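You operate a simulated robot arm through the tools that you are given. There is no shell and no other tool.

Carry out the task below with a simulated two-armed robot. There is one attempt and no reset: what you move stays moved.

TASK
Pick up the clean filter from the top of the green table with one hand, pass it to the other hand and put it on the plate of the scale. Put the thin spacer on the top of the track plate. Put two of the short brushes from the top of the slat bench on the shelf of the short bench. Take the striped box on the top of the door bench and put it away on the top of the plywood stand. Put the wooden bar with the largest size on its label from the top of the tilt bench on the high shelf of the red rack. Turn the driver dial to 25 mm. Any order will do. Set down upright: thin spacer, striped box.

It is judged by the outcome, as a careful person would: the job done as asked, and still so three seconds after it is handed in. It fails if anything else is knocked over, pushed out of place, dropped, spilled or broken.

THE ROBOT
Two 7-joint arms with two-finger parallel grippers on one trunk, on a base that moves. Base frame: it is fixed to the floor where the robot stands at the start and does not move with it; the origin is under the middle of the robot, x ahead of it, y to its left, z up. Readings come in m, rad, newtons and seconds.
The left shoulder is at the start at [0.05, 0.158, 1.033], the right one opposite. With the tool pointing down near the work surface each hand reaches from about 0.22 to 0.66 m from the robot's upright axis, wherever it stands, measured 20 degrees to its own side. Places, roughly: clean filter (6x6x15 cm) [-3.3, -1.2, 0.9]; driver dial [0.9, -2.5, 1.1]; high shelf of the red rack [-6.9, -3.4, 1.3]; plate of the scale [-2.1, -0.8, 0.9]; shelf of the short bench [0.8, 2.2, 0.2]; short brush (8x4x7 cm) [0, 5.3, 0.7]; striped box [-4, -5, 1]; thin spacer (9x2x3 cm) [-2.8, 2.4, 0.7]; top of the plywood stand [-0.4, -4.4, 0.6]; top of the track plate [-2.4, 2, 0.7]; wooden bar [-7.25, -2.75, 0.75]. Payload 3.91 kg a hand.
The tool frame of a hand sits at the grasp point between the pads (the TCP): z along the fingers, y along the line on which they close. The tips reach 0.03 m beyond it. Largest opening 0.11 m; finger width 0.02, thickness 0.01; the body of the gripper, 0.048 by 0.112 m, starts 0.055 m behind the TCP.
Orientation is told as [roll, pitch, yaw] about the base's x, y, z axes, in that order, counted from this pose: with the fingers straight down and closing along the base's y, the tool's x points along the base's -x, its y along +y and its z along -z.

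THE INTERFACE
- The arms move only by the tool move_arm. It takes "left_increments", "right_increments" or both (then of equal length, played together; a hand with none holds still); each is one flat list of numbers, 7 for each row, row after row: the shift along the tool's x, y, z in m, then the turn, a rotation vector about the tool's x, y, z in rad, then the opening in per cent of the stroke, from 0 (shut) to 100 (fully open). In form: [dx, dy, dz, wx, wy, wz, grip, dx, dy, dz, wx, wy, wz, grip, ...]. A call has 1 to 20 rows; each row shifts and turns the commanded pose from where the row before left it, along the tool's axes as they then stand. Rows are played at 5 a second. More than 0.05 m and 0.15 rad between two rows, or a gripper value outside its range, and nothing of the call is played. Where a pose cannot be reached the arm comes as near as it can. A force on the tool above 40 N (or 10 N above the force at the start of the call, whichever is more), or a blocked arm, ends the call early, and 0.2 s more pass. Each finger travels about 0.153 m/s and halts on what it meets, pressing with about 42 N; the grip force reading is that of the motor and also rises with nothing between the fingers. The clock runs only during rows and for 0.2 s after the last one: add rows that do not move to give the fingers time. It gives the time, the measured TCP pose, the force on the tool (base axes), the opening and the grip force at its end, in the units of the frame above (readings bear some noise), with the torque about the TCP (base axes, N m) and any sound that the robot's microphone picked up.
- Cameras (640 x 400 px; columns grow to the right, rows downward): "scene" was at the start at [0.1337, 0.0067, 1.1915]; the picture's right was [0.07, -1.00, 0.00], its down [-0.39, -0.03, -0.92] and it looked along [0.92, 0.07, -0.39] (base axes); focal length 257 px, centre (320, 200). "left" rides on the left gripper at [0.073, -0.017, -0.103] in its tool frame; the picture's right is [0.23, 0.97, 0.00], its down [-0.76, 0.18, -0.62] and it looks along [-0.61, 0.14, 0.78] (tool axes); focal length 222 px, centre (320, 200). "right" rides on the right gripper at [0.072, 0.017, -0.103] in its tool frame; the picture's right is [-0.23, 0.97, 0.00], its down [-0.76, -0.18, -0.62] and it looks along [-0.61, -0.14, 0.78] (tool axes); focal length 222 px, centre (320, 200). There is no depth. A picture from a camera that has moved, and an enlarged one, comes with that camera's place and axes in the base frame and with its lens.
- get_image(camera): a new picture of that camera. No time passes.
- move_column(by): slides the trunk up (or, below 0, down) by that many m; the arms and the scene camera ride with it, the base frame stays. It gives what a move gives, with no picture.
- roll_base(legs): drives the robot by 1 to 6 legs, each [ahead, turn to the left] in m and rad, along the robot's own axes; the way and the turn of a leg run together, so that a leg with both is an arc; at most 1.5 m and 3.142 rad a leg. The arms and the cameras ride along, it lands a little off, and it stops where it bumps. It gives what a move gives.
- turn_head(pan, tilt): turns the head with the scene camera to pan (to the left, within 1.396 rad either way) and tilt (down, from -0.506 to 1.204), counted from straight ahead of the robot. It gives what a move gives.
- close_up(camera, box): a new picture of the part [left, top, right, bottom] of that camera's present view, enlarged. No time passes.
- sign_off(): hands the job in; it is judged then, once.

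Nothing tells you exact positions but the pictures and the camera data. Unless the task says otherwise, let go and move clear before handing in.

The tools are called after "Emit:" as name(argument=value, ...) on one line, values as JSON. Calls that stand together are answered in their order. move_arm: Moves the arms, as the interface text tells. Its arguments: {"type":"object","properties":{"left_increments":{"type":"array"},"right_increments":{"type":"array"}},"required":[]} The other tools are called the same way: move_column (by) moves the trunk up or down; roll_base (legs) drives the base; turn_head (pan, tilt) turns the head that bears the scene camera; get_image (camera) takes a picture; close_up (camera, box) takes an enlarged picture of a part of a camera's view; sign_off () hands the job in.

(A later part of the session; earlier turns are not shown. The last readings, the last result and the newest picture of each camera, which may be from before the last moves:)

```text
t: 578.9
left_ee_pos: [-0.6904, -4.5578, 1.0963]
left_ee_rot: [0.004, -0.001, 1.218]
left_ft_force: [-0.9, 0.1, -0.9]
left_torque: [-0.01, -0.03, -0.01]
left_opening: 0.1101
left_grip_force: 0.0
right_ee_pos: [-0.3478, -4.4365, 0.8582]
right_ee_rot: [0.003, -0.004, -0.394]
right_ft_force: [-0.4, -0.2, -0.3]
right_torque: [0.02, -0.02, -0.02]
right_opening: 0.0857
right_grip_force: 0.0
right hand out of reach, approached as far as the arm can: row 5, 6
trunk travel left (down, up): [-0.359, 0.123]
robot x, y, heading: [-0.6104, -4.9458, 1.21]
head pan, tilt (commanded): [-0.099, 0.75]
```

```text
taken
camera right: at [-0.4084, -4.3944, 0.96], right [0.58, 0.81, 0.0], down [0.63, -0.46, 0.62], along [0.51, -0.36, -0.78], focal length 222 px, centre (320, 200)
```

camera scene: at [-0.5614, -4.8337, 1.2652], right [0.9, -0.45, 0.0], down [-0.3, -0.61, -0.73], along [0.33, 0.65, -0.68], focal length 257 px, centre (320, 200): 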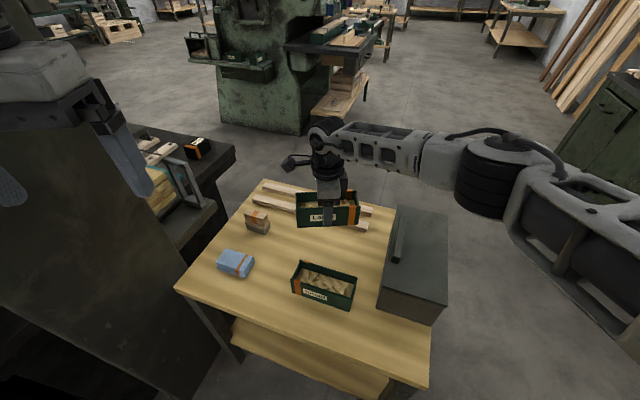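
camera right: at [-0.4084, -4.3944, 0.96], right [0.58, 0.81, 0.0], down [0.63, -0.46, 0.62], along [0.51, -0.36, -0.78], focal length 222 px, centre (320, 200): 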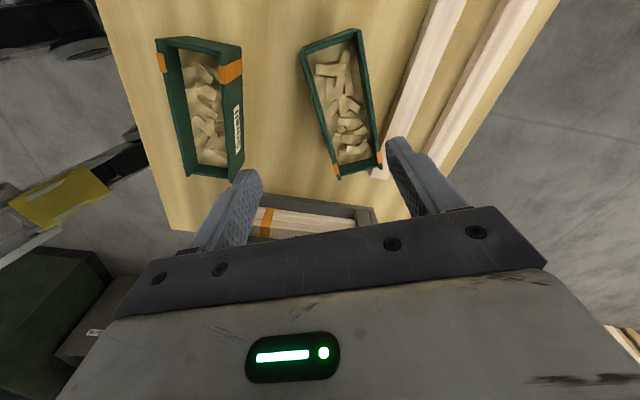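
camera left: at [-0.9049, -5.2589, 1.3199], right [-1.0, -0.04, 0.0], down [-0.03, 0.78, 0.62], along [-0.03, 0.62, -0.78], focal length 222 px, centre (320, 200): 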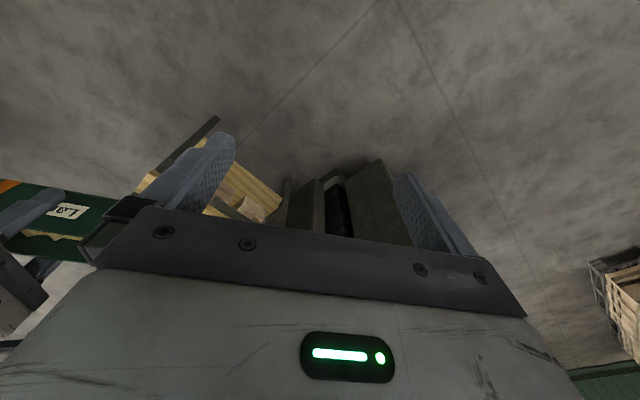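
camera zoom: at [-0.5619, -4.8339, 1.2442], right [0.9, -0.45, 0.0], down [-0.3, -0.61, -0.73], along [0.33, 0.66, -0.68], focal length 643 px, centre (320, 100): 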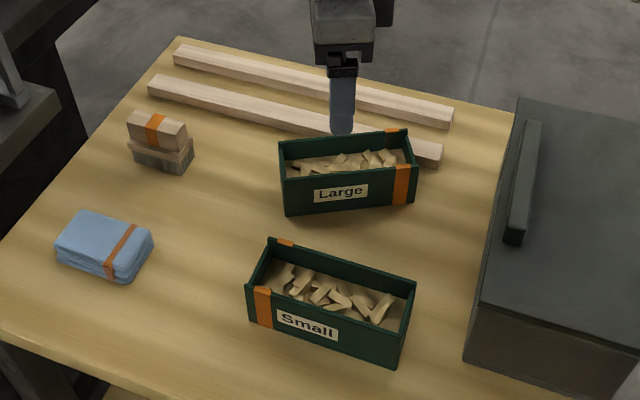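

Emit:
close_up(camera="right", box=[280, 10, 460, 200])

Emit:
close_up(camera="scene", box=[300, 180, 370, 230])

```text
2.11 times, centred on (370, 105) of right
camera zoom: at [-0.4084, -4.3944, 0.96], right [0.58, 0.81, 0.0], down [0.63, -0.46, 0.62], along [0.51, -0.36, -0.78], focal length 468 px, centre (215, 400)
```

zoom: 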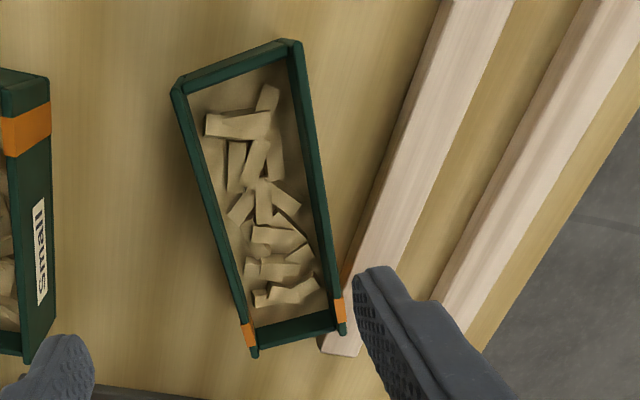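

```text
8.00 times, centred on (335, 205) of scene
camera zoom: at [-0.5619, -4.8339, 1.2442], right [0.9, -0.45, 0.0], down [-0.3, -0.61, -0.73], along [0.33, 0.66, -0.68], focal length 2058 px, centre (200, 160)
```

zoom: 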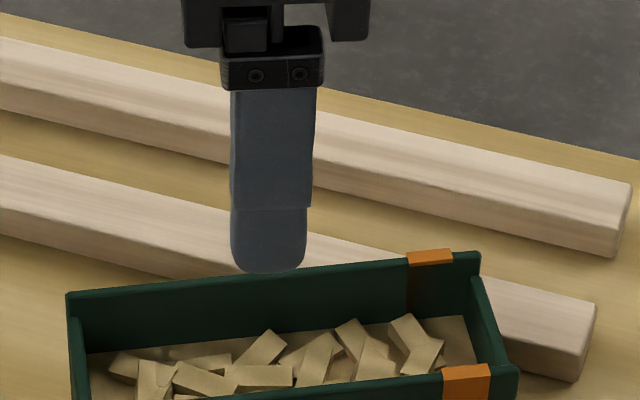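

The striped box stands upright on the plywood stand with its chips, clear of the stick by about 1.5 cm. I'll raise up, back away and restore the right wrist.

Emit:
move_column(by=0.12)

Emit:
roll_base(legs=[[-0.55, 0]])

Emit:
move_arm(right_increments=[0, 0, 0, 0, 0, -0.15, 100, 0, 0, 0, 0, 0, -0.15, 100, 0, 0, 0, 0, 0, -0.15, 100, 0, 0, 0, 0, 0, -0.15, 100, 0, 0, 0, 0, 0, -0.15, 100, 0, 0, 0, 0, 0, -0.15, 100, 0, 0, 0, 0, 0, -0.15, 100, 0, 0, 0, 0, 0, -0.15, 100, 0, 0, 0, 0, 0, -0.15, 100, 0, 0, 0, 0, 0, -0.15, 100, 0, 0, 0, 0, 0, -0.1, 100])

Emit:
close_up(camera="scene", box=[240, 60, 460, 220])

```text
t: 580.4
left_ee_pos: [-0.6901, -4.5574, 1.2168]
left_ee_rot: [0.006, -0.002, 1.218]
left_ft_force: [0.0, 0.9, 0.6]
left_torque: [0.02, 0.02, 0.0]
left_opening: 0.1099
left_grip_force: 0.1
right_ee_pos: [-0.348, -4.436, 0.9771]
right_ee_rot: [0.005, -0.003, -0.395]
right_ft_force: [-0.3, -0.6, -0.1]
right_torque: [-0.02, 0.01, 0.0]
right_opening: 0.0858
right_grip_force: 0.0
trunk travel left (down, up): [-0.479, 0.003]
robot x, y, heading: [-0.6161, -4.9468, 1.208]
head pan, tilt (commanded): [-0.099, 0.75]
```

```text
t: 583.7
left_ee_pos: [-0.8907, -5.088, 1.2162]
left_ee_rot: [0.004, -0.001, 1.216]
left_ft_force: [-0.9, 0.2, 0.5]
left_torque: [0.07, -0.02, 0.01]
left_opening: 0.11
left_grip_force: 0.1
right_ee_pos: [-0.5478, -4.9665, 0.9766]
right_ee_rot: [0.004, -0.002, -0.397]
right_ft_force: [-0.9, -0.2, -0.6]
right_torque: [-0.02, 0.0, 0.01]
right_opening: 0.086
right_grip_force: 0.0
trunk travel left (down, up): [-0.479, 0.003]
robot x, y, heading: [-0.8175, -5.4769, 1.211]
head pan, tilt (commanded): [-0.099, 0.75]
```

```text
t: 586.1
left_ee_pos: [-0.8896, -5.0879, 1.2162]
left_ee_rot: [0.004, 0.0, 1.217]
left_ft_force: [0.8, 0.2, -0.4]
left_torque: [-0.02, 0.0, -0.03]
left_opening: 0.11
left_grip_force: 0.1
right_ee_pos: [-0.5482, -4.9661, 0.9778]
right_ee_rot: [-0.001, -0.001, 1.206]
right_ft_force: [-0.1, 0.0, 0.2]
right_torque: [-0.01, 0.01, -0.02]
right_opening: 0.1098
right_grip_force: 0.1
trunk travel left (down, up): [-0.479, 0.003]
robot x, y, heading: [-0.8149, -5.4748, 1.208]
head pan, tilt (commanded): [-0.099, 0.75]
```

```text
2.50 times, centred on (350, 140) of scene
camera zoom: at [-0.7623, -5.3638, 1.3642], right [0.89, -0.45, 0.0], down [-0.3, -0.61, -0.73], along [0.33, 0.65, -0.68], focal length 643 px, centre (245, 350)
```

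zoom: 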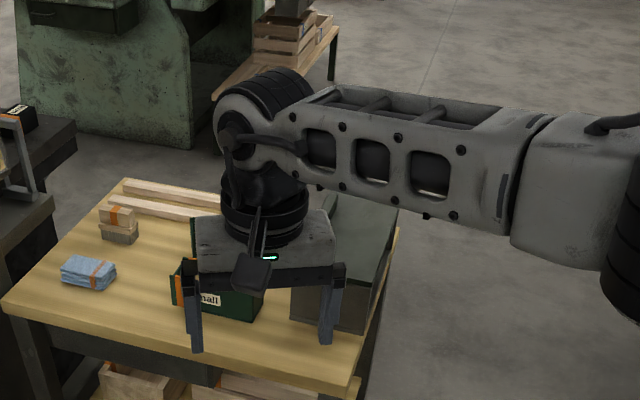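

Now the last item, the wooden bar in the far west corner. I'll take the known route around the plywood stand and between the machine and rack.

Emit:
roll_base(legs=[[0, -0.796], [1.435, 0], [0, 1.258], [0.8, 0], [0, 0.468], [1.246, 0]])

Emit:
turn_head(pan=0.3, tilt=0.3)

Emit:
get_image(camera="scene")

```text
t: 594.9
left_ee_pos: [0.7132, -4.6335, 1.2178]
left_ee_rot: [0.001, -0.002, 0.378]
left_ft_force: [-0.1, -0.4, 0.4]
left_torque: [-0.01, -0.01, 0.0]
left_opening: 0.1097
left_grip_force: 0.1
right_ee_pos: [1.0316, -4.8063, 0.9772]
right_ee_rot: [-0.001, -0.005, 0.366]
right_ft_force: [-1.1, 0.6, 0.8]
right_torque: [-0.01, 0.01, -0.01]
right_opening: 0.11
right_grip_force: 0.2
trunk travel left (down, up): [-0.479, 0.003]
robot x, y, heading: [0.4732, -4.9509, 0.37]
head pan, tilt (commanded): [-0.099, 0.75]
stopped in leg 2: the robot was blocked; the commanded pose is now the measured one
```

```text
t: 595.8
left_ee_pos: [0.7129, -4.6336, 1.2173]
left_ee_rot: [0.004, -0.002, 0.381]
left_ft_force: [-0.9, -0.3, 0.1]
left_torque: [0.01, 0.01, 0.0]
left_opening: 0.1101
left_grip_force: 0.1
right_ee_pos: [1.0317, -4.8063, 0.9762]
right_ee_rot: [-0.002, -0.004, 0.366]
right_ft_force: [0.0, -0.2, 0.1]
right_torque: [-0.02, 0.0, -0.01]
right_opening: 0.11
right_grip_force: 0.1
trunk travel left (down, up): [-0.479, 0.003]
robot x, y, heading: [0.477, -4.9457, 0.37]
head pan, tilt (commanded): [0.3, 0.3]
```

```text
taken
camera scene: at [0.5871, -4.8764, 1.4045], right [0.62, -0.78, 0.0], down [-0.23, -0.18, -0.96], along [0.75, 0.59, -0.3], focal length 257 px, centre (320, 200)
```

scene: 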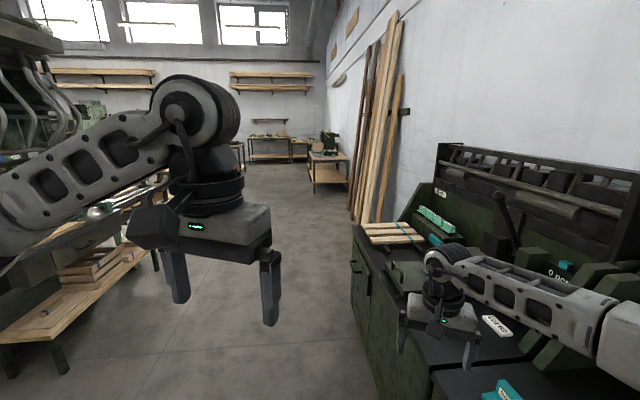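

I bumped near the green machine cabinets on my right. I'll check that side before moving.

Emit:
turn_head(pan=-0.9, tilt=0.6)

Emit:
get_image(camera="scene")

Emit:
get_image(camera="right")

```text
t: 597.2
left_ee_pos: [0.7128, -4.6333, 1.2159]
left_ee_rot: [0.004, -0.002, 0.38]
left_ft_force: [-0.9, 0.5, -1.2]
left_torque: [-0.01, 0.01, -0.03]
left_opening: 0.1099
left_grip_force: 0.1
right_ee_pos: [1.0316, -4.8071, 0.9773]
right_ee_rot: [-0.002, -0.003, 0.366]
right_ft_force: [0.1, -0.2, -0.4]
right_torque: [-0.04, 0.01, 0.02]
right_opening: 0.11
right_grip_force: 0.1
trunk travel left (down, up): [-0.479, 0.003]
robot x, y, heading: [0.474, -4.9483, 0.368]
head pan, tilt (commanded): [-0.901, 0.6]
```

```text
taken
camera scene: at [0.5902, -4.979, 1.3771], right [-0.51, -0.86, 0.0], down [-0.49, 0.29, -0.83], along [0.71, -0.42, -0.56], focal length 257 px, centre (320, 200)
```

scene: 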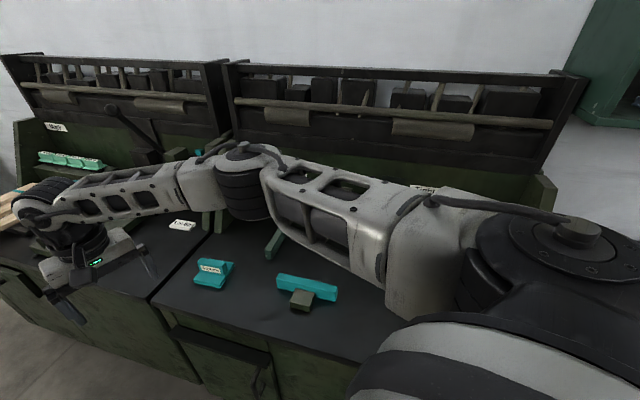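

```text
taken
camera right: at [0.9584, -4.8174, 1.0792], right [-0.14, 0.99, 0.0], down [0.77, 0.11, 0.63], along [0.62, 0.09, -0.78], focal length 222 px, centre (320, 200)
```

right: 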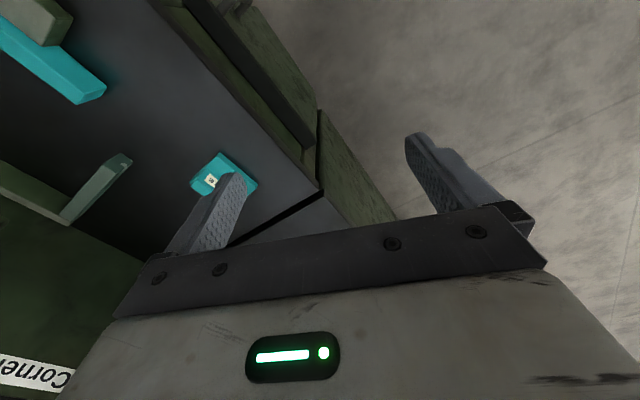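

Emit:
roll_base(legs=[[-0.15, 0], [0, 1.018], [0.915, 0], [0, 0.72], [1.2, 0]])

Emit:
turn_head(pan=0.3, tilt=0.3)

Emit:
get_image(camera="scene")

```text
t: 613.3
left_ee_pos: [-0.4985, -2.8699, 1.2174]
left_ee_rot: [0.003, -0.002, 2.125]
left_ft_force: [0.8, -0.5, -0.8]
left_torque: [-0.01, 0.01, -0.01]
left_opening: 0.11
left_grip_force: 0.0
right_ee_pos: [-0.3831, -2.5253, 0.9772]
right_ee_rot: [-0.002, -0.004, 2.113]
right_ft_force: [0.1, 0.0, -0.7]
right_torque: [0.01, 0.01, 0.02]
right_opening: 0.1102
right_grip_force: 0.1
trunk travel left (down, up): [-0.479, 0.003]
robot x, y, heading: [-0.146, -3.0491, 2.118]
head pan, tilt (commanded): [-0.901, 0.6]
```

```text
t: 614.7
left_ee_pos: [-0.4961, -2.8706, 1.2173]
left_ee_rot: [0.003, -0.002, 2.125]
left_ft_force: [0.0, 0.3, 0.7]
left_torque: [-0.01, 0.02, 0.04]
left_opening: 0.1097
left_grip_force: 0.0
right_ee_pos: [-0.3824, -2.5262, 0.978]
right_ee_rot: [-0.002, -0.003, 2.114]
right_ft_force: [0.1, 0.9, -0.1]
right_torque: [0.01, -0.02, -0.01]
right_opening: 0.1099
right_grip_force: 0.0
trunk travel left (down, up): [-0.479, 0.003]
robot x, y, heading: [-0.1461, -3.0469, 2.117]
head pan, tilt (commanded): [0.3, 0.3]
```

```text
taken
camera scene: at [-0.2344, -2.9526, 1.4046], right [0.66, 0.75, 0.0], down [0.22, -0.2, -0.96], along [-0.71, 0.63, -0.3], focal length 257 px, centre (320, 200)
```

scene: 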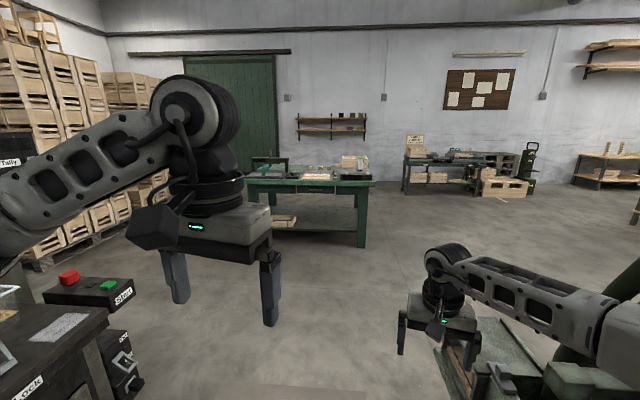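

I'm in the passage between the machine and rack. I'll continue past the green table toward the west.

Emit:
roll_base(legs=[[0, 0.243], [1.486, 0], [0, 1.056], [0.85, 0], [0.8, 0], [0, -0.711]])

Emit:
roll_base(legs=[[0.85, 0], [0.8, 0]])

Emit:
turn_head(pan=0.5, tilt=0.2)

Emit:
get_image(camera="scene")

```text
t: 635.5
left_ee_pos: [-3.1662, -2.4793, 1.217]
left_ee_rot: [0.005, 0.0, 2.725]
left_ft_force: [0.1, 0.6, 0.3]
left_torque: [-0.04, -0.04, -0.01]
left_opening: 0.1101
left_grip_force: 0.0
right_ee_pos: [-3.2667, -2.1312, 0.9778]
right_ee_rot: [-0.002, -0.003, 2.713]
right_ft_force: [-0.6, 0.9, -0.3]
right_torque: [-0.02, 0.0, 0.01]
right_opening: 0.1101
right_grip_force: 0.2
trunk travel left (down, up): [-0.479, 0.003]
robot x, y, heading: [-2.7766, -2.4289, 2.714]
head pan, tilt (commanded): [0.3, 0.3]
```

```text
t: 643.9
left_ee_pos: [-4.675, -1.8239, 1.2175]
left_ee_rot: [0.002, -0.001, 2.743]
left_ft_force: [0.3, 0.2, 0.8]
left_torque: [0.0, -0.04, -0.01]
left_opening: 0.1096
left_grip_force: 0.0
right_ee_pos: [-4.7794, -1.4756, 0.977]
right_ee_rot: [0.0, -0.003, 2.731]
right_ft_force: [-0.2, -0.6, -0.2]
right_torque: [0.0, 0.02, -0.01]
right_opening: 0.1102
right_grip_force: 0.1
trunk travel left (down, up): [-0.479, 0.003]
robot x, y, heading: [-4.2822, -1.7668, 2.733]
head pan, tilt (commanded): [0.3, 0.3]
```

```text
t: 644.6
left_ee_pos: [-4.6738, -1.8227, 1.217]
left_ee_rot: [0.003, -0.002, 2.744]
left_ft_force: [0.3, -0.4, -0.2]
left_torque: [0.0, 0.03, 0.02]
left_opening: 0.11
left_grip_force: 0.2
right_ee_pos: [-4.7799, -1.4763, 0.9769]
right_ee_rot: [-0.001, -0.003, 2.731]
right_ft_force: [0.6, -0.6, -0.1]
right_torque: [0.02, -0.05, 0.04]
right_opening: 0.11
right_grip_force: 0.0
trunk travel left (down, up): [-0.479, 0.003]
robot x, y, heading: [-4.2814, -1.7683, 2.735]
head pan, tilt (commanded): [0.499, 0.201]
```

```text
taken
camera scene: at [-4.411, -1.7577, 1.4138], right [-0.09, 1.0, 0.0], down [0.2, 0.02, -0.98], along [-0.98, -0.09, -0.2], focal length 257 px, centre (320, 200)
```

scene: 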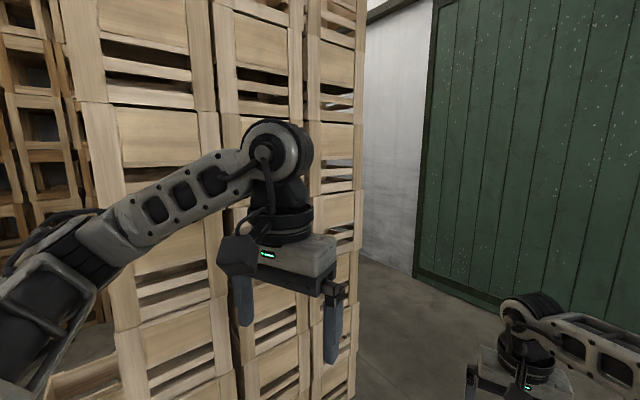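

The crate stack's corner is at about [-5.65, -1.67], leaving a corridor along the wall with the green door. I'll drive to its mouth and look down it.

Emit:
roll_base(legs=[[0, -0.176], [0.9, 0], [0.86, 0], [0, 1.394]])

Emit:
turn_head(pan=0.0, tilt=0.25)

Emit:
get_image(camera="scene")

```text
t: 657.5
left_ee_pos: [-5.8465, -1.2155, 1.2162]
left_ee_rot: [0.004, -0.003, -2.325]
left_ft_force: [-0.5, 0.6, 0.4]
left_torque: [-0.03, -0.03, 0.02]
left_opening: 0.1101
left_grip_force: 0.1
right_ee_pos: [-6.2082, -1.1942, 0.9779]
right_ee_rot: [-0.003, -0.003, -2.339]
right_ft_force: [-0.3, 0.2, -0.3]
right_torque: [-0.01, 0.01, 0.0]
right_opening: 0.1102
right_grip_force: 0.1
trunk travel left (down, up): [-0.479, 0.003]
robot x, y, heading: [-5.7676, -0.8321, -2.333]
head pan, tilt (commanded): [0.499, 0.201]
```

```text
t: 658.5
left_ee_pos: [-5.8473, -1.2163, 1.2174]
left_ee_rot: [0.003, -0.001, -2.324]
left_ft_force: [-1.4, 0.1, 0.5]
left_torque: [-0.03, 0.0, -0.02]
left_opening: 0.1101
left_grip_force: 0.1
right_ee_pos: [-6.2078, -1.1935, 0.9768]
right_ee_rot: [-0.002, -0.004, -2.337]
right_ft_force: [0.3, 0.3, 0.7]
right_torque: [0.01, 0.0, 0.03]
right_opening: 0.11
right_grip_force: 0.1
trunk travel left (down, up): [-0.479, 0.003]
robot x, y, heading: [-5.7659, -0.8298, -2.329]
head pan, tilt (commanded): [0.0, 0.25]
```

```text
taken
camera scene: at [-5.8558, -0.9258, 1.4093], right [-0.72, 0.69, 0.0], down [0.17, 0.18, -0.97], along [-0.67, -0.7, -0.25], focal length 257 px, centre (320, 200)
```

scene: 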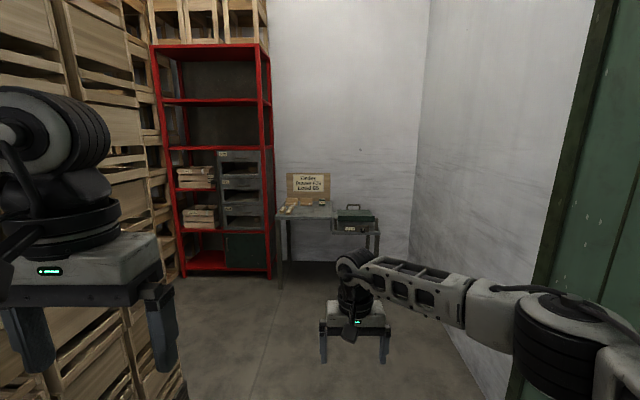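

I see the red rack on the left and a small grey table with a sign and wooden pieces (the tilt bench). I'll zoom in on both.

Emit:
close_up(camera="scene", box=[260, 160, 400, 260])

Emit:
close_up(camera="scene", box=[140, 20, 300, 290])

```text
4.00 times, centred on (330, 210) of scene
camera zoom: at [-5.8558, -0.9258, 1.4093], right [-0.72, 0.69, 0.0], down [0.17, 0.18, -0.97], along [-0.67, -0.7, -0.25], focal length 1029 px, centre (280, 160)
```

zoom: 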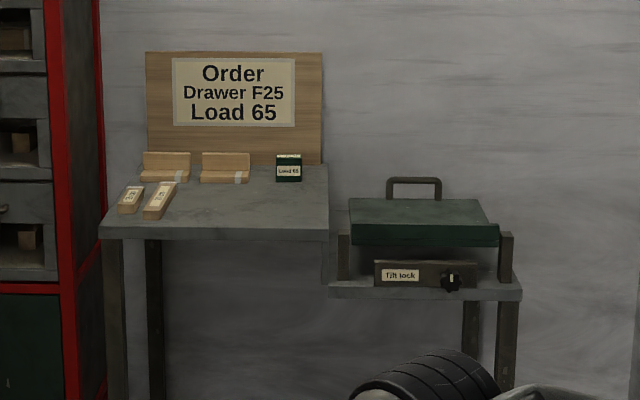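

```text
1.48 times, centred on (220, 155) of scene
camera zoom: at [-5.8558, -0.9258, 1.4093], right [-0.72, 0.69, 0.0], down [0.17, 0.18, -0.97], along [-0.67, -0.7, -0.25], focal length 381 px, centre (468, 267)
```

zoom: 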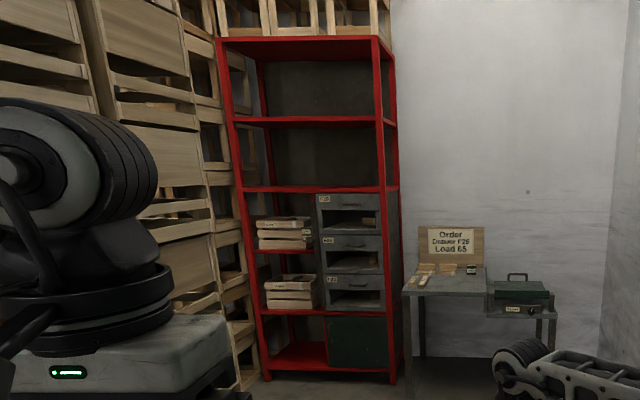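

I'll drive closer down the corridor and look at the bars' labels.

Emit:
roll_base(legs=[[0, 0.02], [1.0, 0]])

Emit:
turn_head(pan=0.0, tilt=0.45)

Emit:
get_image(camera="scene")

Emit:
close_up(camera="scene", box=[230, 150, 370, 260])

```text
t: 664.0
left_ee_pos: [-6.5137, -1.9528, 1.2165]
left_ee_rot: [0.004, -0.001, -2.304]
left_ft_force: [-0.3, 0.2, -0.4]
left_torque: [0.01, 0.05, 0.01]
left_opening: 0.1099
left_grip_force: 0.2
right_ee_pos: [-6.8758, -1.9391, 0.9771]
right_ee_rot: [-0.001, -0.003, -2.317]
right_ft_force: [-0.6, 0.2, 0.5]
right_torque: [0.04, 0.02, 0.02]
right_opening: 0.1103
right_grip_force: 0.0
trunk travel left (down, up): [-0.479, 0.003]
robot x, y, heading: [-6.4406, -1.5642, -2.31]
head pan, tilt (commanded): [0.0, 0.25]
```

```text
t: 664.7
left_ee_pos: [-6.513, -1.9525, 1.217]
left_ee_rot: [0.004, -0.002, -2.304]
left_ft_force: [0.0, 0.8, 0.1]
left_torque: [-0.01, 0.06, 0.04]
left_opening: 0.1101
left_grip_force: 0.0
right_ee_pos: [-6.876, -1.9377, 0.9766]
right_ee_rot: [-0.002, -0.001, -2.315]
right_ft_force: [-0.4, -0.6, 0.6]
right_torque: [0.0, -0.01, 0.03]
right_opening: 0.1098
right_grip_force: 0.1
trunk travel left (down, up): [-0.479, 0.003]
robot x, y, heading: [-6.4385, -1.5665, -2.313]
head pan, tilt (commanded): [0.0, 0.45]
```

```text
taken
camera scene: at [-6.5277, -1.6613, 1.3907], right [-0.74, 0.68, 0.0], down [0.29, 0.32, -0.9], along [-0.61, -0.66, -0.43], focal length 257 px, centre (320, 200)
```

scene: 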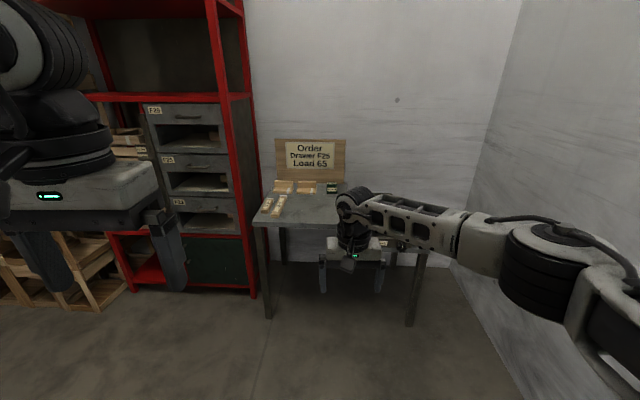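

```text
3.64 times, centred on (300, 205) of scene
camera zoom: at [-6.5277, -1.6613, 1.3907], right [-0.74, 0.68, 0.0], down [0.29, 0.32, -0.9], along [-0.61, -0.66, -0.43], focal length 936 px, centre (393, 182)
```

zoom: 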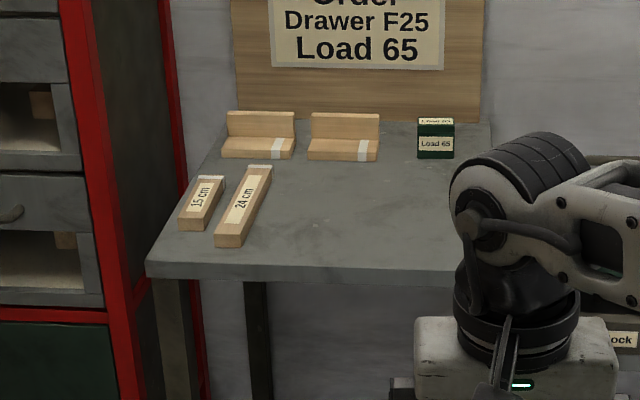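

The two labelled bars read "15 cm" and "24 cm", so the 24 cm one is wanted. I'll look to the left to see the floor space in front of the red rack.

Emit:
turn_head(pan=0.55, tilt=0.4)

Emit:
get_image(camera="scene")

Emit:
get_image(camera="left")

```text
t: 665.7
left_ee_pos: [-6.5133, -1.9529, 1.2179]
left_ee_rot: [0.002, -0.001, -2.302]
left_ft_force: [0.1, -0.3, 0.8]
left_torque: [-0.01, 0.04, 0.01]
left_opening: 0.1102
left_grip_force: 0.1
right_ee_pos: [-6.8752, -1.9388, 0.9772]
right_ee_rot: [-0.002, -0.003, -2.316]
right_ft_force: [-0.7, -0.4, -0.6]
right_torque: [0.01, -0.05, -0.01]
right_opening: 0.1099
right_grip_force: 0.0
trunk travel left (down, up): [-0.479, 0.003]
robot x, y, heading: [-6.4423, -1.5597, -2.313]
head pan, tilt (commanded): [0.55, 0.4]
```

```text
taken
camera scene: at [-6.4834, -1.6845, 1.3953], right [-0.98, 0.19, 0.0], down [0.07, 0.38, -0.92], along [-0.18, -0.9, -0.39], focal length 257 px, centre (320, 200)
```

scene: 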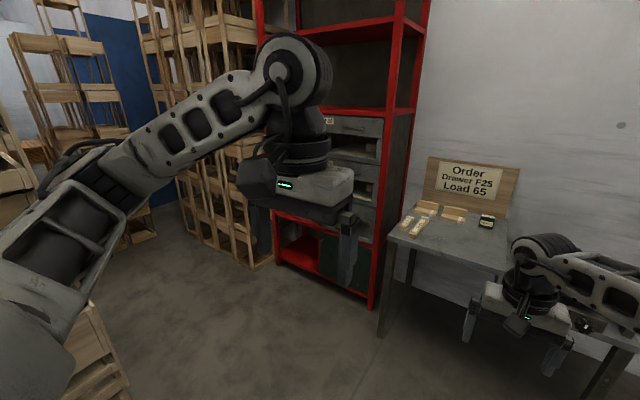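

```text
taken
camera left: at [-6.478, -1.8868, 1.3191], right [0.88, -0.48, 0.0], down [-0.38, -0.68, 0.63], along [-0.3, -0.55, -0.78], focal length 222 px, centre (320, 200)
```

left: 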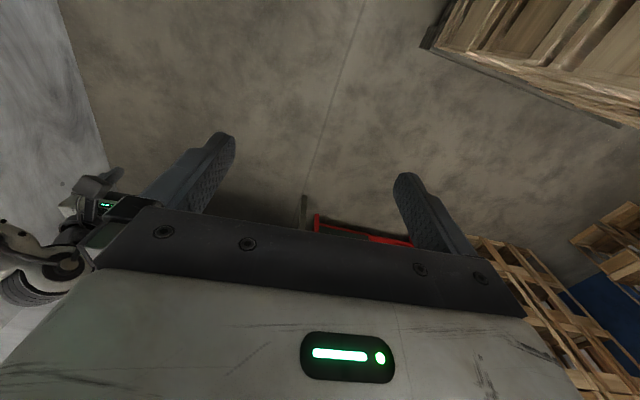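

The floor in front of the rack is clear. I'll raise and retract the right hand, then drive to stand before the bars.

Emit:
move_arm(right_increments=[0.02, 0, -0.04, 0, 0, 0, 100, 0.02, 0, -0.04, 0, 0, 0, 100, 0.02, 0, -0.04, 0, 0, 0, 100, 0.02, 0, -0.04, 0, 0, 0, 100, 0.02, 0, -0.04, 0, 0, 0, 100, 0.02, 0, -0.04, 0, 0, 0, 100])

Emit:
roll_base(legs=[[0, 0.161], [0.9, 0], [0, -0.267]])

Emit:
turn_head(pan=0.1, tilt=0.7)

Emit:
get_image(camera="scene")

Emit:
get_image(camera="left")

```text
t: 667.1
left_ee_pos: [-6.5131, -1.9523, 1.2179]
left_ee_rot: [0.004, -0.002, -2.305]
left_ft_force: [-1.2, -0.2, 0.0]
left_torque: [0.03, -0.01, -0.04]
left_opening: 0.1099
left_grip_force: 0.0
right_ee_pos: [-6.7926, -1.8494, 1.2185]
right_ee_rot: [-0.004, -0.003, -2.316]
right_ft_force: [0.2, 0.3, 0.5]
right_torque: [0.0, 0.02, -0.01]
right_opening: 0.1099
right_grip_force: 0.0
trunk travel left (down, up): [-0.479, 0.003]
robot x, y, heading: [-6.44, -1.5651, -2.312]
head pan, tilt (commanded): [0.55, 0.4]
```

```text
t: 673.4
left_ee_pos: [-7.0487, -2.6918, 1.217]
left_ee_rot: [0.007, -0.001, -2.41]
left_ft_force: [-0.8, 0.2, 0.2]
left_torque: [-0.01, 0.01, -0.03]
left_opening: 0.1098
left_grip_force: 0.1
right_ee_pos: [-7.3159, -2.5606, 1.2171]
right_ee_rot: [-0.003, -0.004, -2.424]
right_ft_force: [0.1, 0.4, -0.3]
right_torque: [-0.03, 0.04, -0.02]
right_opening: 0.1103
right_grip_force: 0.1
trunk travel left (down, up): [-0.479, 0.003]
robot x, y, heading: [-6.9336, -2.3115, -2.417]
head pan, tilt (commanded): [0.55, 0.4]
```

```text
t: 674.3
left_ee_pos: [-7.0464, -2.6927, 1.2181]
left_ee_rot: [0.003, -0.003, -2.413]
left_ft_force: [-0.1, -0.2, 0.4]
left_torque: [-0.01, -0.01, 0.0]
left_opening: 0.1099
left_grip_force: 0.1
right_ee_pos: [-7.315, -2.56, 1.2175]
right_ee_rot: [-0.002, -0.004, -2.423]
right_ft_force: [0.1, 0.0, -1.2]
right_torque: [0.0, 0.01, 0.04]
right_opening: 0.1098
right_grip_force: 0.0
trunk travel left (down, up): [-0.479, 0.003]
robot x, y, heading: [-6.9309, -2.3128, -2.42]
head pan, tilt (commanded): [0.099, 0.7]
```

```text
taken
camera scene: at [-7.0194, -2.4028, 1.3685], right [-0.73, 0.68, 0.0], down [0.44, 0.47, -0.77], along [-0.52, -0.56, -0.64], focal length 257 px, centre (320, 200)
```

scene: 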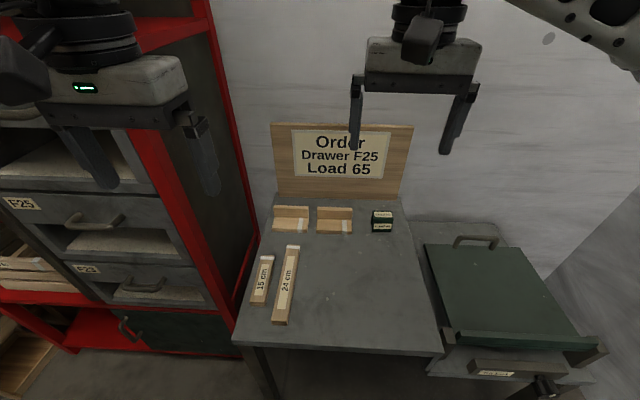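

```text
taken
camera left: at [-7.0054, -2.631, 1.3192], right [0.82, -0.57, 0.0], down [-0.45, -0.64, 0.63], along [-0.36, -0.51, -0.78], focal length 222 px, centre (320, 200)
```

left: 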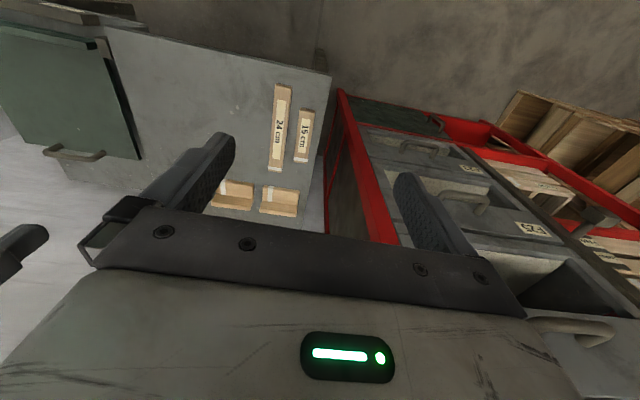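

Emit:
close_up(camera="scene", box=[230, 230, 330, 340])

Emit:
close_up(camera="left", box=[240, 70, 340, 190])

```text
3.64 times, centred on (280, 285) of scene
camera zoom: at [-7.0194, -2.4028, 1.3685], right [-0.73, 0.68, 0.0], down [0.44, 0.47, -0.77], along [-0.52, -0.56, -0.64], focal length 936 px, centre (466, -109)
```

zoom: 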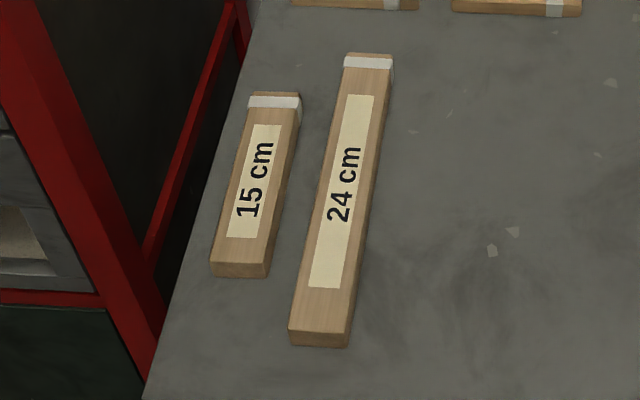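

```text
3.33 times, centred on (290, 130) of left
camera zoom: at [-7.0054, -2.631, 1.3192], right [0.82, -0.57, 0.0], down [-0.45, -0.64, 0.63], along [-0.36, -0.51, -0.78], focal length 740 px, centre (420, 433)
```

zoom: 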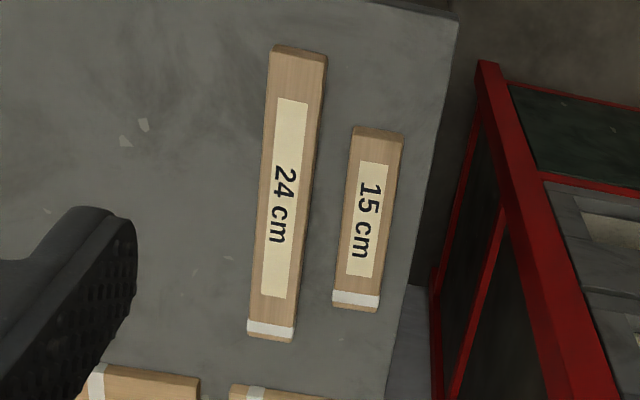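

Labels confirmed: "15 cm" and "24 cm". The 24 cm bar's top is at z≈0.754, center [-7.226, -2.755], axis -136°. I'll bring the left hand, tilted 35°, to a standoff above it with a narrow opening to clear the neighbouring bar.

Emit:
move_arm(left_increments=[0, 0, 0, 0, 0, -0.038, 51, 0, 0, 0, 0, -0.122, 0, 51, 0, 0, 0, 0, -0.122, 0, 51, 0, 0, 0, 0, -0.122, 0, 51, 0, 0, 0, 0, -0.122, 0, 51, 0, 0, 0, 0, -0.122, 0, 51, 0.0147, -0.0088, 0.0405, 0, 0, 0, 51, 0.0147, -0.0088, 0.0405, 0, 0, 0, 51, 0.0147, -0.0088, 0.0405, 0, 0, 0, 51, 0.0147, -0.0088, 0.0405, 0, 0, 0, 51, 0.0147, -0.0088, 0.0405, 0, 0, 0, 51, 0.0147, -0.0088, 0.0405, 0, 0, 0, 51, 0.0147, -0.0088, 0.0405, 0, 0, 0, 51, 0.0147, -0.0088, 0.0405, 0, 0, 0, 51, 0.0147, -0.0088, 0.0405, 0, 0, 0, 51, 0, 0, 0, 0, 0, 0, 51])

Emit:
get_image(camera="left")

Emit:
close_up(camera="left", box=[200, 30, 440, 210])

Emit:
get_image(camera="scene")

```text
t: 677.7
left_ee_pos: [-7.1777, -2.7121, 0.8451]
left_ee_rot: [0.006, -0.612, -2.376]
left_ft_force: [-0.2, 0.4, 0.2]
left_torque: [0.02, 0.0, 0.0]
left_opening: 0.0559
left_grip_force: 0.0
left hand out of reach, approached as far as the arm can: row 7
right_ee_pos: [-7.3163, -2.5604, 1.2183]
right_ee_rot: [-0.001, -0.003, -2.425]
right_ft_force: [0.5, 0.4, -0.1]
right_torque: [-0.01, 0.0, -0.01]
right_opening: 0.1102
right_grip_force: 0.1
trunk travel left (down, up): [-0.479, 0.003]
robot x, y, heading: [-6.9344, -2.3119, -2.423]
head pan, tilt (commanded): [0.099, 0.7]
```

```text
taken
camera left: at [-7.1048, -2.6169, 0.8859], right [0.81, -0.57, -0.13], down [-0.07, -0.31, 0.95], along [-0.58, -0.76, -0.29], focal length 222 px, centre (320, 200)
```

left: 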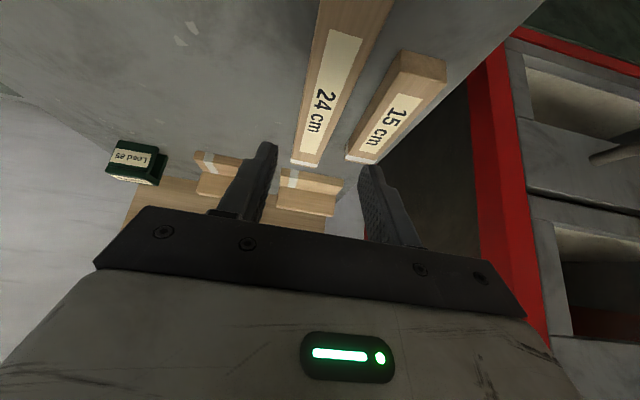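

```text
2.22 times, centred on (320, 120) of left
camera zoom: at [-7.1048, -2.6169, 0.8859], right [0.81, -0.57, -0.13], down [-0.07, -0.31, 0.95], along [-0.58, -0.76, -0.29], focal length 494 px, centre (320, 378)
```

zoom: 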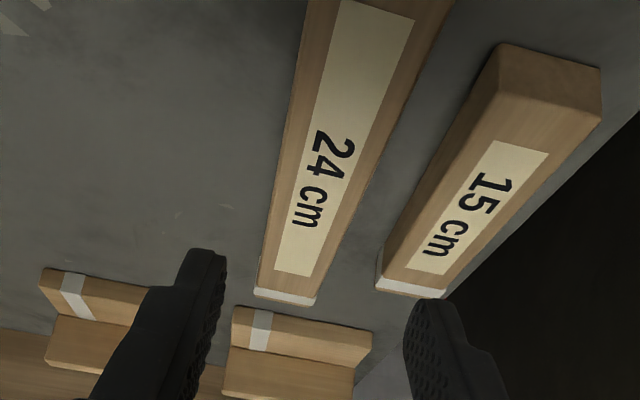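

```text
taken
camera scene: at [-7.0193, -2.4027, 1.3685], right [-0.73, 0.68, 0.0], down [0.44, 0.47, -0.77], along [-0.52, -0.56, -0.64], focal length 257 px, centre (320, 200)
```

scene: 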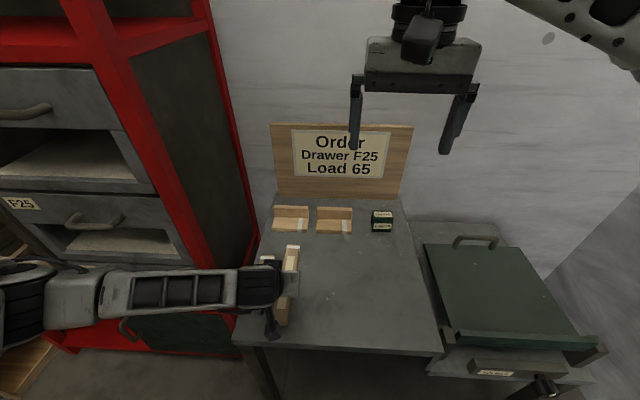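

Lateral alignment is within about 3 mm. I'll advance onto the bar slowly.

Emit:
move_arm(left_increments=[0.0015, -0.0025, 0.025, 0, 0, 0, 51, 0.0015, 0, 0.025, 0, 0, 0, 51, 0.0015, 0, 0.02, 0, 0, 0, 51, 0.0013, 0, 0.015, 0, 0, 0, 51, 0, 0, 0.008, 0, 0, 0, 51, 0, 0, 0, 0, 0, 0, 51])

Emit:
get_image(camera="left")

Emit:
close_up(camera="left", box=[200, 30, 440, 210])

```text
t: 679.1
left_ee_pos: [-7.2154, -2.742, 0.7679]
left_ee_rot: [0.005, -0.612, -2.377]
left_ft_force: [-0.2, 0.6, -0.8]
left_torque: [0.02, -0.01, -0.03]
left_opening: 0.0563
left_grip_force: 0.1
right_ee_pos: [-7.3154, -2.5608, 1.218]
right_ee_rot: [-0.002, -0.003, -2.424]
right_ft_force: [0.8, 0.2, -0.2]
right_torque: [0.0, 0.01, 0.0]
right_opening: 0.11
right_grip_force: 0.1
trunk travel left (down, up): [-0.479, 0.003]
robot x, y, heading: [-6.9301, -2.3156, -2.423]
head pan, tilt (commanded): [0.099, 0.7]
```

```text
taken
camera left: at [-7.1428, -2.6473, 0.809], right [0.81, -0.57, -0.13], down [-0.07, -0.31, 0.95], along [-0.58, -0.76, -0.29], focal length 222 px, centre (320, 200)
```

left: 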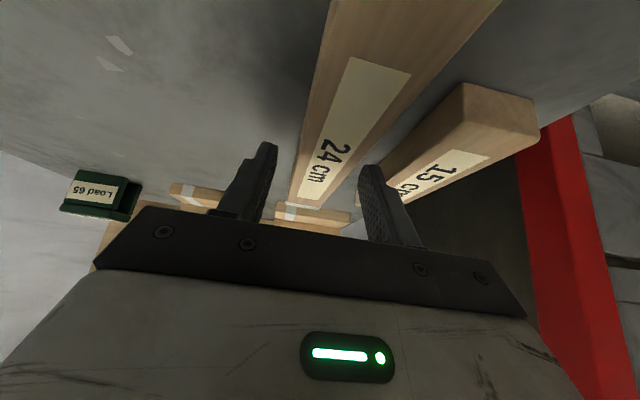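

```text
2.22 times, centred on (320, 120) of left
camera zoom: at [-7.1428, -2.6473, 0.809], right [0.81, -0.57, -0.13], down [-0.07, -0.31, 0.95], along [-0.58, -0.76, -0.29], focal length 494 px, centre (320, 378)
```

zoom: 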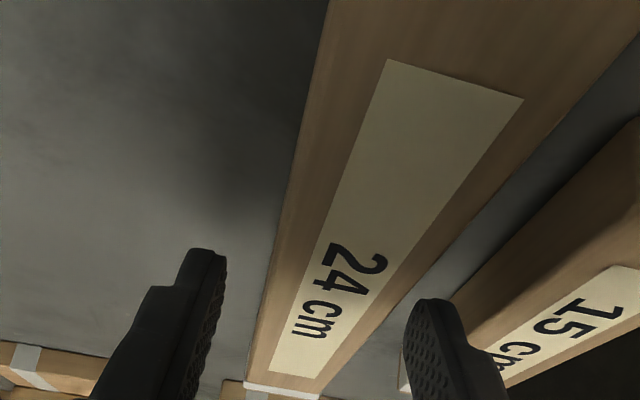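

The bar sits slightly toward one finger; I'll shift 4–5 mm and look again before lowering.

Emit:
move_arm(left_increments=[0, 0.0045, 0, 0, 0, 0, 51, 0, 0, 0, 0, 0, 0, 51])

Emit:
close_up(camera="left", box=[220, 100, 440, 230])

```text
t: 679.7
left_ee_pos: [-7.2129, -2.745, 0.7679]
left_ee_rot: [0.004, -0.613, -2.378]
left_ft_force: [0.8, -0.1, -0.5]
left_torque: [-0.01, -0.02, 0.02]
left_opening: 0.0559
left_grip_force: 0.1
right_ee_pos: [-7.3154, -2.5615, 1.2184]
right_ee_rot: [-0.002, -0.003, -2.424]
right_ft_force: [-0.8, 0.4, -0.4]
right_torque: [-0.02, 0.02, 0.06]
right_opening: 0.1101
right_grip_force: 0.2
trunk travel left (down, up): [-0.479, 0.003]
robot x, y, heading: [-6.9336, -2.3151, -2.423]
head pan, tilt (commanded): [0.099, 0.7]
```

```text
2.91 times, centred on (330, 165) of left
camera zoom: at [-7.1392, -2.6509, 0.809], right [0.81, -0.57, -0.13], down [-0.07, -0.31, 0.95], along [-0.58, -0.76, -0.29], focal length 646 px, centre (291, 302)
```

zoom: 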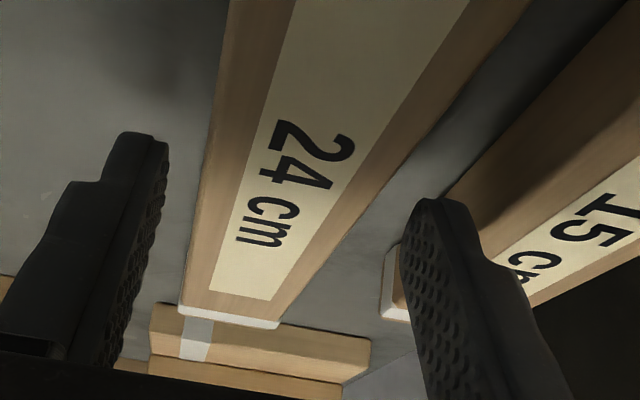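

The bar is now centered and the gap to the 15 cm bar is about 3 cm, enough for the finger. I'll lower the last centimetre and close.

Emit:
move_arm(left_increments=[0.0029, 0, 0.0041, 0, 0, 0, 51, 0.0029, 0, 0.0041, 0, 0, 0, 51, 0, 0, 0, 0, 0, 0, 51])

Emit:
move_arm(left_increments=[0, 0, 0, 0, 0, 0, 42, 0, 0, 0, 0, 0, 0, 30, 0, 0, 0, 0, 0, 0, 0, 0, 0, 0, 0, 0, 0, 0])

Emit:
get_image(camera="left")

```text
t: 680.5
left_ee_pos: [-7.2124, -2.7444, 0.7559]
left_ee_rot: [0.005, -0.613, -2.376]
left_ft_force: [1.5, 0.6, -0.1]
left_torque: [-0.01, 0.0, 0.02]
left_opening: 0.0561
left_grip_force: 0.0
right_ee_pos: [-7.3155, -2.5618, 1.2173]
right_ee_rot: [-0.002, -0.004, -2.424]
right_ft_force: [1.0, -0.2, -0.3]
right_torque: [-0.03, 0.01, -0.01]
right_opening: 0.11
right_grip_force: 0.0
trunk travel left (down, up): [-0.479, 0.003]
robot x, y, heading: [-6.932, -2.3183, -2.416]
head pan, tilt (commanded): [0.099, 0.7]
```

```text
t: 681.5
left_ee_pos: [-7.2134, -2.7433, 0.7568]
left_ee_rot: [0.005, -0.612, -2.378]
left_ft_force: [0.4, -0.2, 0.6]
left_torque: [0.02, 0.05, -0.1]
left_opening: 0.0391
left_grip_force: 41.3
right_ee_pos: [-7.3149, -2.5609, 1.2182]
right_ee_rot: [-0.001, -0.003, -2.425]
right_ft_force: [0.3, -0.4, 0.1]
right_torque: [0.04, 0.01, 0.02]
right_opening: 0.1099
right_grip_force: 0.1
trunk travel left (down, up): [-0.479, 0.003]
robot x, y, heading: [-6.9346, -2.3131, -2.42]
head pan, tilt (commanded): [0.099, 0.7]
```

```text
taken
camera left: at [-7.1396, -2.6499, 0.7981], right [0.81, -0.57, -0.13], down [-0.07, -0.31, 0.95], along [-0.58, -0.76, -0.29], focal length 222 px, centre (320, 200)
```

left: 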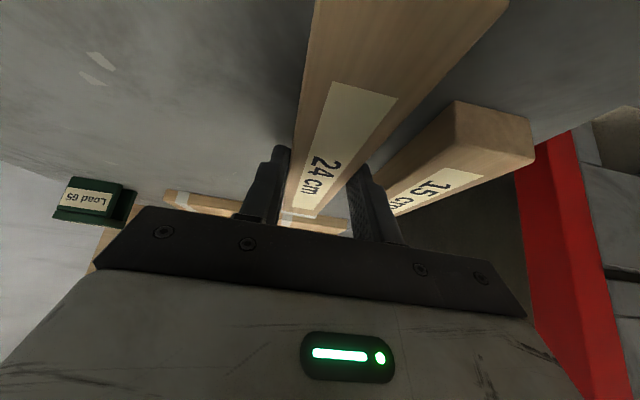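

Gripped (39 mm). I'll lift straight up and check that the bar hangs level.

Emit:
move_arm(left_increments=[-0.0086, 0, -0.0123, 0, 0, 0, 0, -0.0172, 0, -0.0246, 0, 0, 0, 0, -0.0172, 0, -0.0246, 0, 0, 0, 0, -0.0172, 0, -0.0246, 0, 0, 0, 0, -0.0172, 0, -0.0246, 0, 0, 0, 0, -0.0172, 0, -0.0246, 0, 0, 0, 0, 0, 0, 0, 0, 0, 0, 0])

Emit:
get_image(camera="left")

Emit:
get_image(camera="scene")

```text
t: 683.1
left_ee_pos: [-7.2128, -2.7442, 0.9228]
left_ee_rot: [0.005, -0.613, -2.377]
left_ft_force: [0.2, -0.3, -1.3]
left_torque: [0.0, -0.01, 0.0]
left_opening: 0.0394
left_grip_force: 42.5
right_ee_pos: [-7.3158, -2.5625, 1.218]
right_ee_rot: [-0.001, -0.004, -2.423]
right_ft_force: [0.6, 0.0, 0.4]
right_torque: [-0.01, 0.02, 0.03]
right_opening: 0.1101
right_grip_force: 0.0
trunk travel left (down, up): [-0.479, 0.003]
robot x, y, heading: [-6.932, -2.3168, -2.421]
head pan, tilt (commanded): [0.099, 0.7]
```

```text
taken
camera left: at [-7.1404, -2.6499, 0.963], right [0.81, -0.57, -0.13], down [-0.07, -0.31, 0.95], along [-0.58, -0.76, -0.29], focal length 222 px, centre (320, 200)
```

left: 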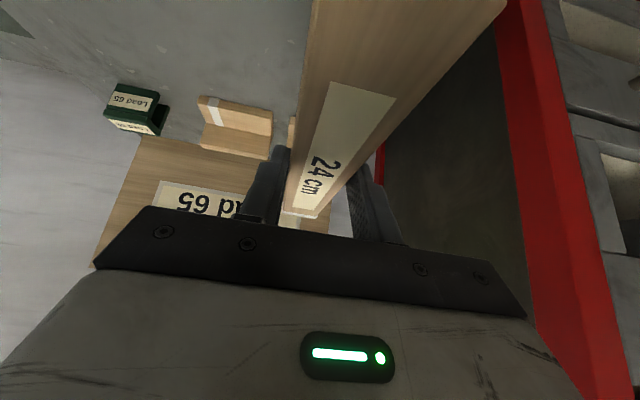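

```text
taken
camera scene: at [-7.0196, -2.403, 1.3684], right [-0.73, 0.68, 0.0], down [0.44, 0.47, -0.76], along [-0.52, -0.56, -0.64], focal length 257 px, centre (320, 200)
```

scene: 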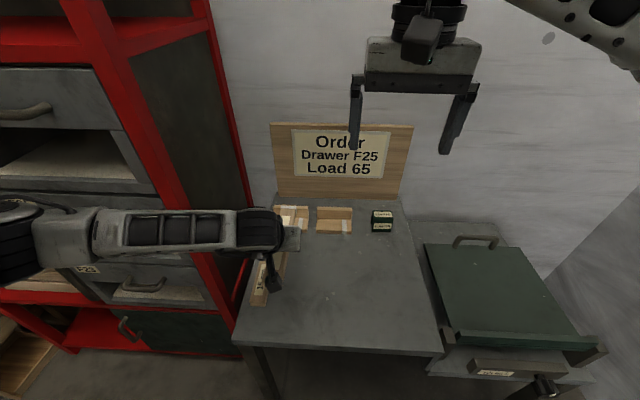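

The bar is level. I'll reverse, raise the hand to shelf height and see whether that pose is reachable.

Emit:
roll_base(legs=[[-0.5, 0]])

Emit:
move_arm(left_increments=[-0.0229, 0, -0.0328, 0, 0, 0, 0, -0.0229, 0, -0.0328, 0, 0, 0, 0, -0.0229, 0, -0.0328, 0, 0, 0, 0, -0.0229, 0, -0.0328, 0, 0, 0, 0, -0.0229, 0, -0.0328, 0, 0, 0, 0, -0.0229, 0, -0.0328, 0, 0, 0, 0, -0.0229, 0, -0.0328, 0, 0, 0, 0, -0.0229, 0, -0.0328, 0, 0, 0, 0, -0.0229, 0, -0.0328, 0, 0, 0, 0, -0.0229, 0, -0.0328, 0, 0, 0, 0, -0.0229, 0, -0.0328, 0, 0, 0, 0, -0.01, 0, -0.0143, 0, 0, 0, 0, 0, 0, 0, 0, 0, 0, 0])

Emit:
turn_head(pan=0.3, tilt=0.2)

Emit:
get_image(camera="scene")

```text
t: 686.1
left_ee_pos: [-6.8334, -2.4096, 0.9218]
left_ee_rot: [0.004, -0.612, -2.381]
left_ft_force: [1.3, -0.1, -1.9]
left_torque: [0.02, -0.04, 0.01]
left_opening: 0.0395
left_grip_force: 42.1
right_ee_pos: [-6.9344, -2.2263, 1.2181]
right_ee_rot: [-0.001, -0.004, -2.43]
right_ft_force: [-1.0, -0.3, 0.0]
right_torque: [0.0, 0.02, 0.01]
right_opening: 0.1102
right_grip_force: 0.1
trunk travel left (down, up): [-0.479, 0.003]
robot x, y, heading: [-6.5518, -1.9794, -2.427]
head pan, tilt (commanded): [0.099, 0.7]
```

```text
t: 688.9
left_ee_pos: [-6.8334, -2.4072, 1.3787]
left_ee_rot: [0.006, -0.613, -2.382]
left_ft_force: [-1.2, 0.0, -1.5]
left_torque: [0.01, -0.01, -0.02]
left_opening: 0.0393
left_grip_force: 42.2
right_ee_pos: [-6.9363, -2.2261, 1.2192]
right_ee_rot: [-0.003, -0.004, -2.43]
right_ft_force: [-0.3, -0.2, 0.6]
right_torque: [0.0, 0.0, 0.01]
right_opening: 0.11
right_grip_force: 0.1
trunk travel left (down, up): [-0.479, 0.003]
robot x, y, heading: [-6.5504, -1.9819, -2.431]
head pan, tilt (commanded): [0.099, 0.7]
```

```text
t: 689.8
left_ee_pos: [-6.8347, -2.407, 1.3775]
left_ee_rot: [0.006, -0.611, -2.383]
left_ft_force: [-1.8, 0.7, -1.3]
left_torque: [0.04, -0.02, -0.03]
left_opening: 0.0391
left_grip_force: 42.2
right_ee_pos: [-6.9345, -2.2257, 1.218]
right_ee_rot: [0.0, -0.002, -2.429]
right_ft_force: [0.3, -0.3, 0.0]
right_torque: [0.03, -0.01, 0.0]
right_opening: 0.1099
right_grip_force: 0.0
trunk travel left (down, up): [-0.479, 0.003]
robot x, y, heading: [-6.5515, -1.9832, -2.425]
head pan, tilt (commanded): [0.3, 0.201]
```

```text
taken
camera scene: at [-6.6293, -2.0867, 1.4138], right [-0.85, 0.53, 0.0], down [0.11, 0.17, -0.98], along [-0.52, -0.83, -0.2], focal length 257 px, centre (320, 200)
```

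scene: 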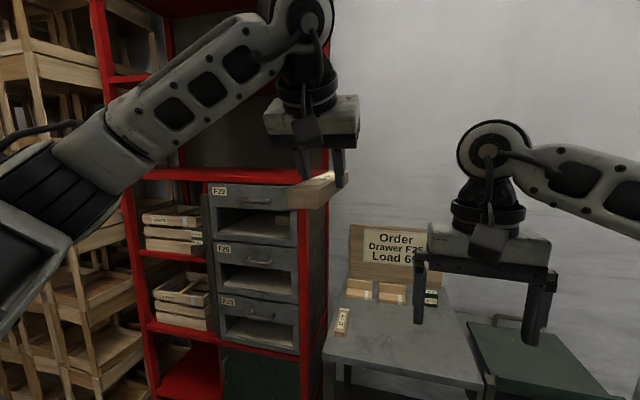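

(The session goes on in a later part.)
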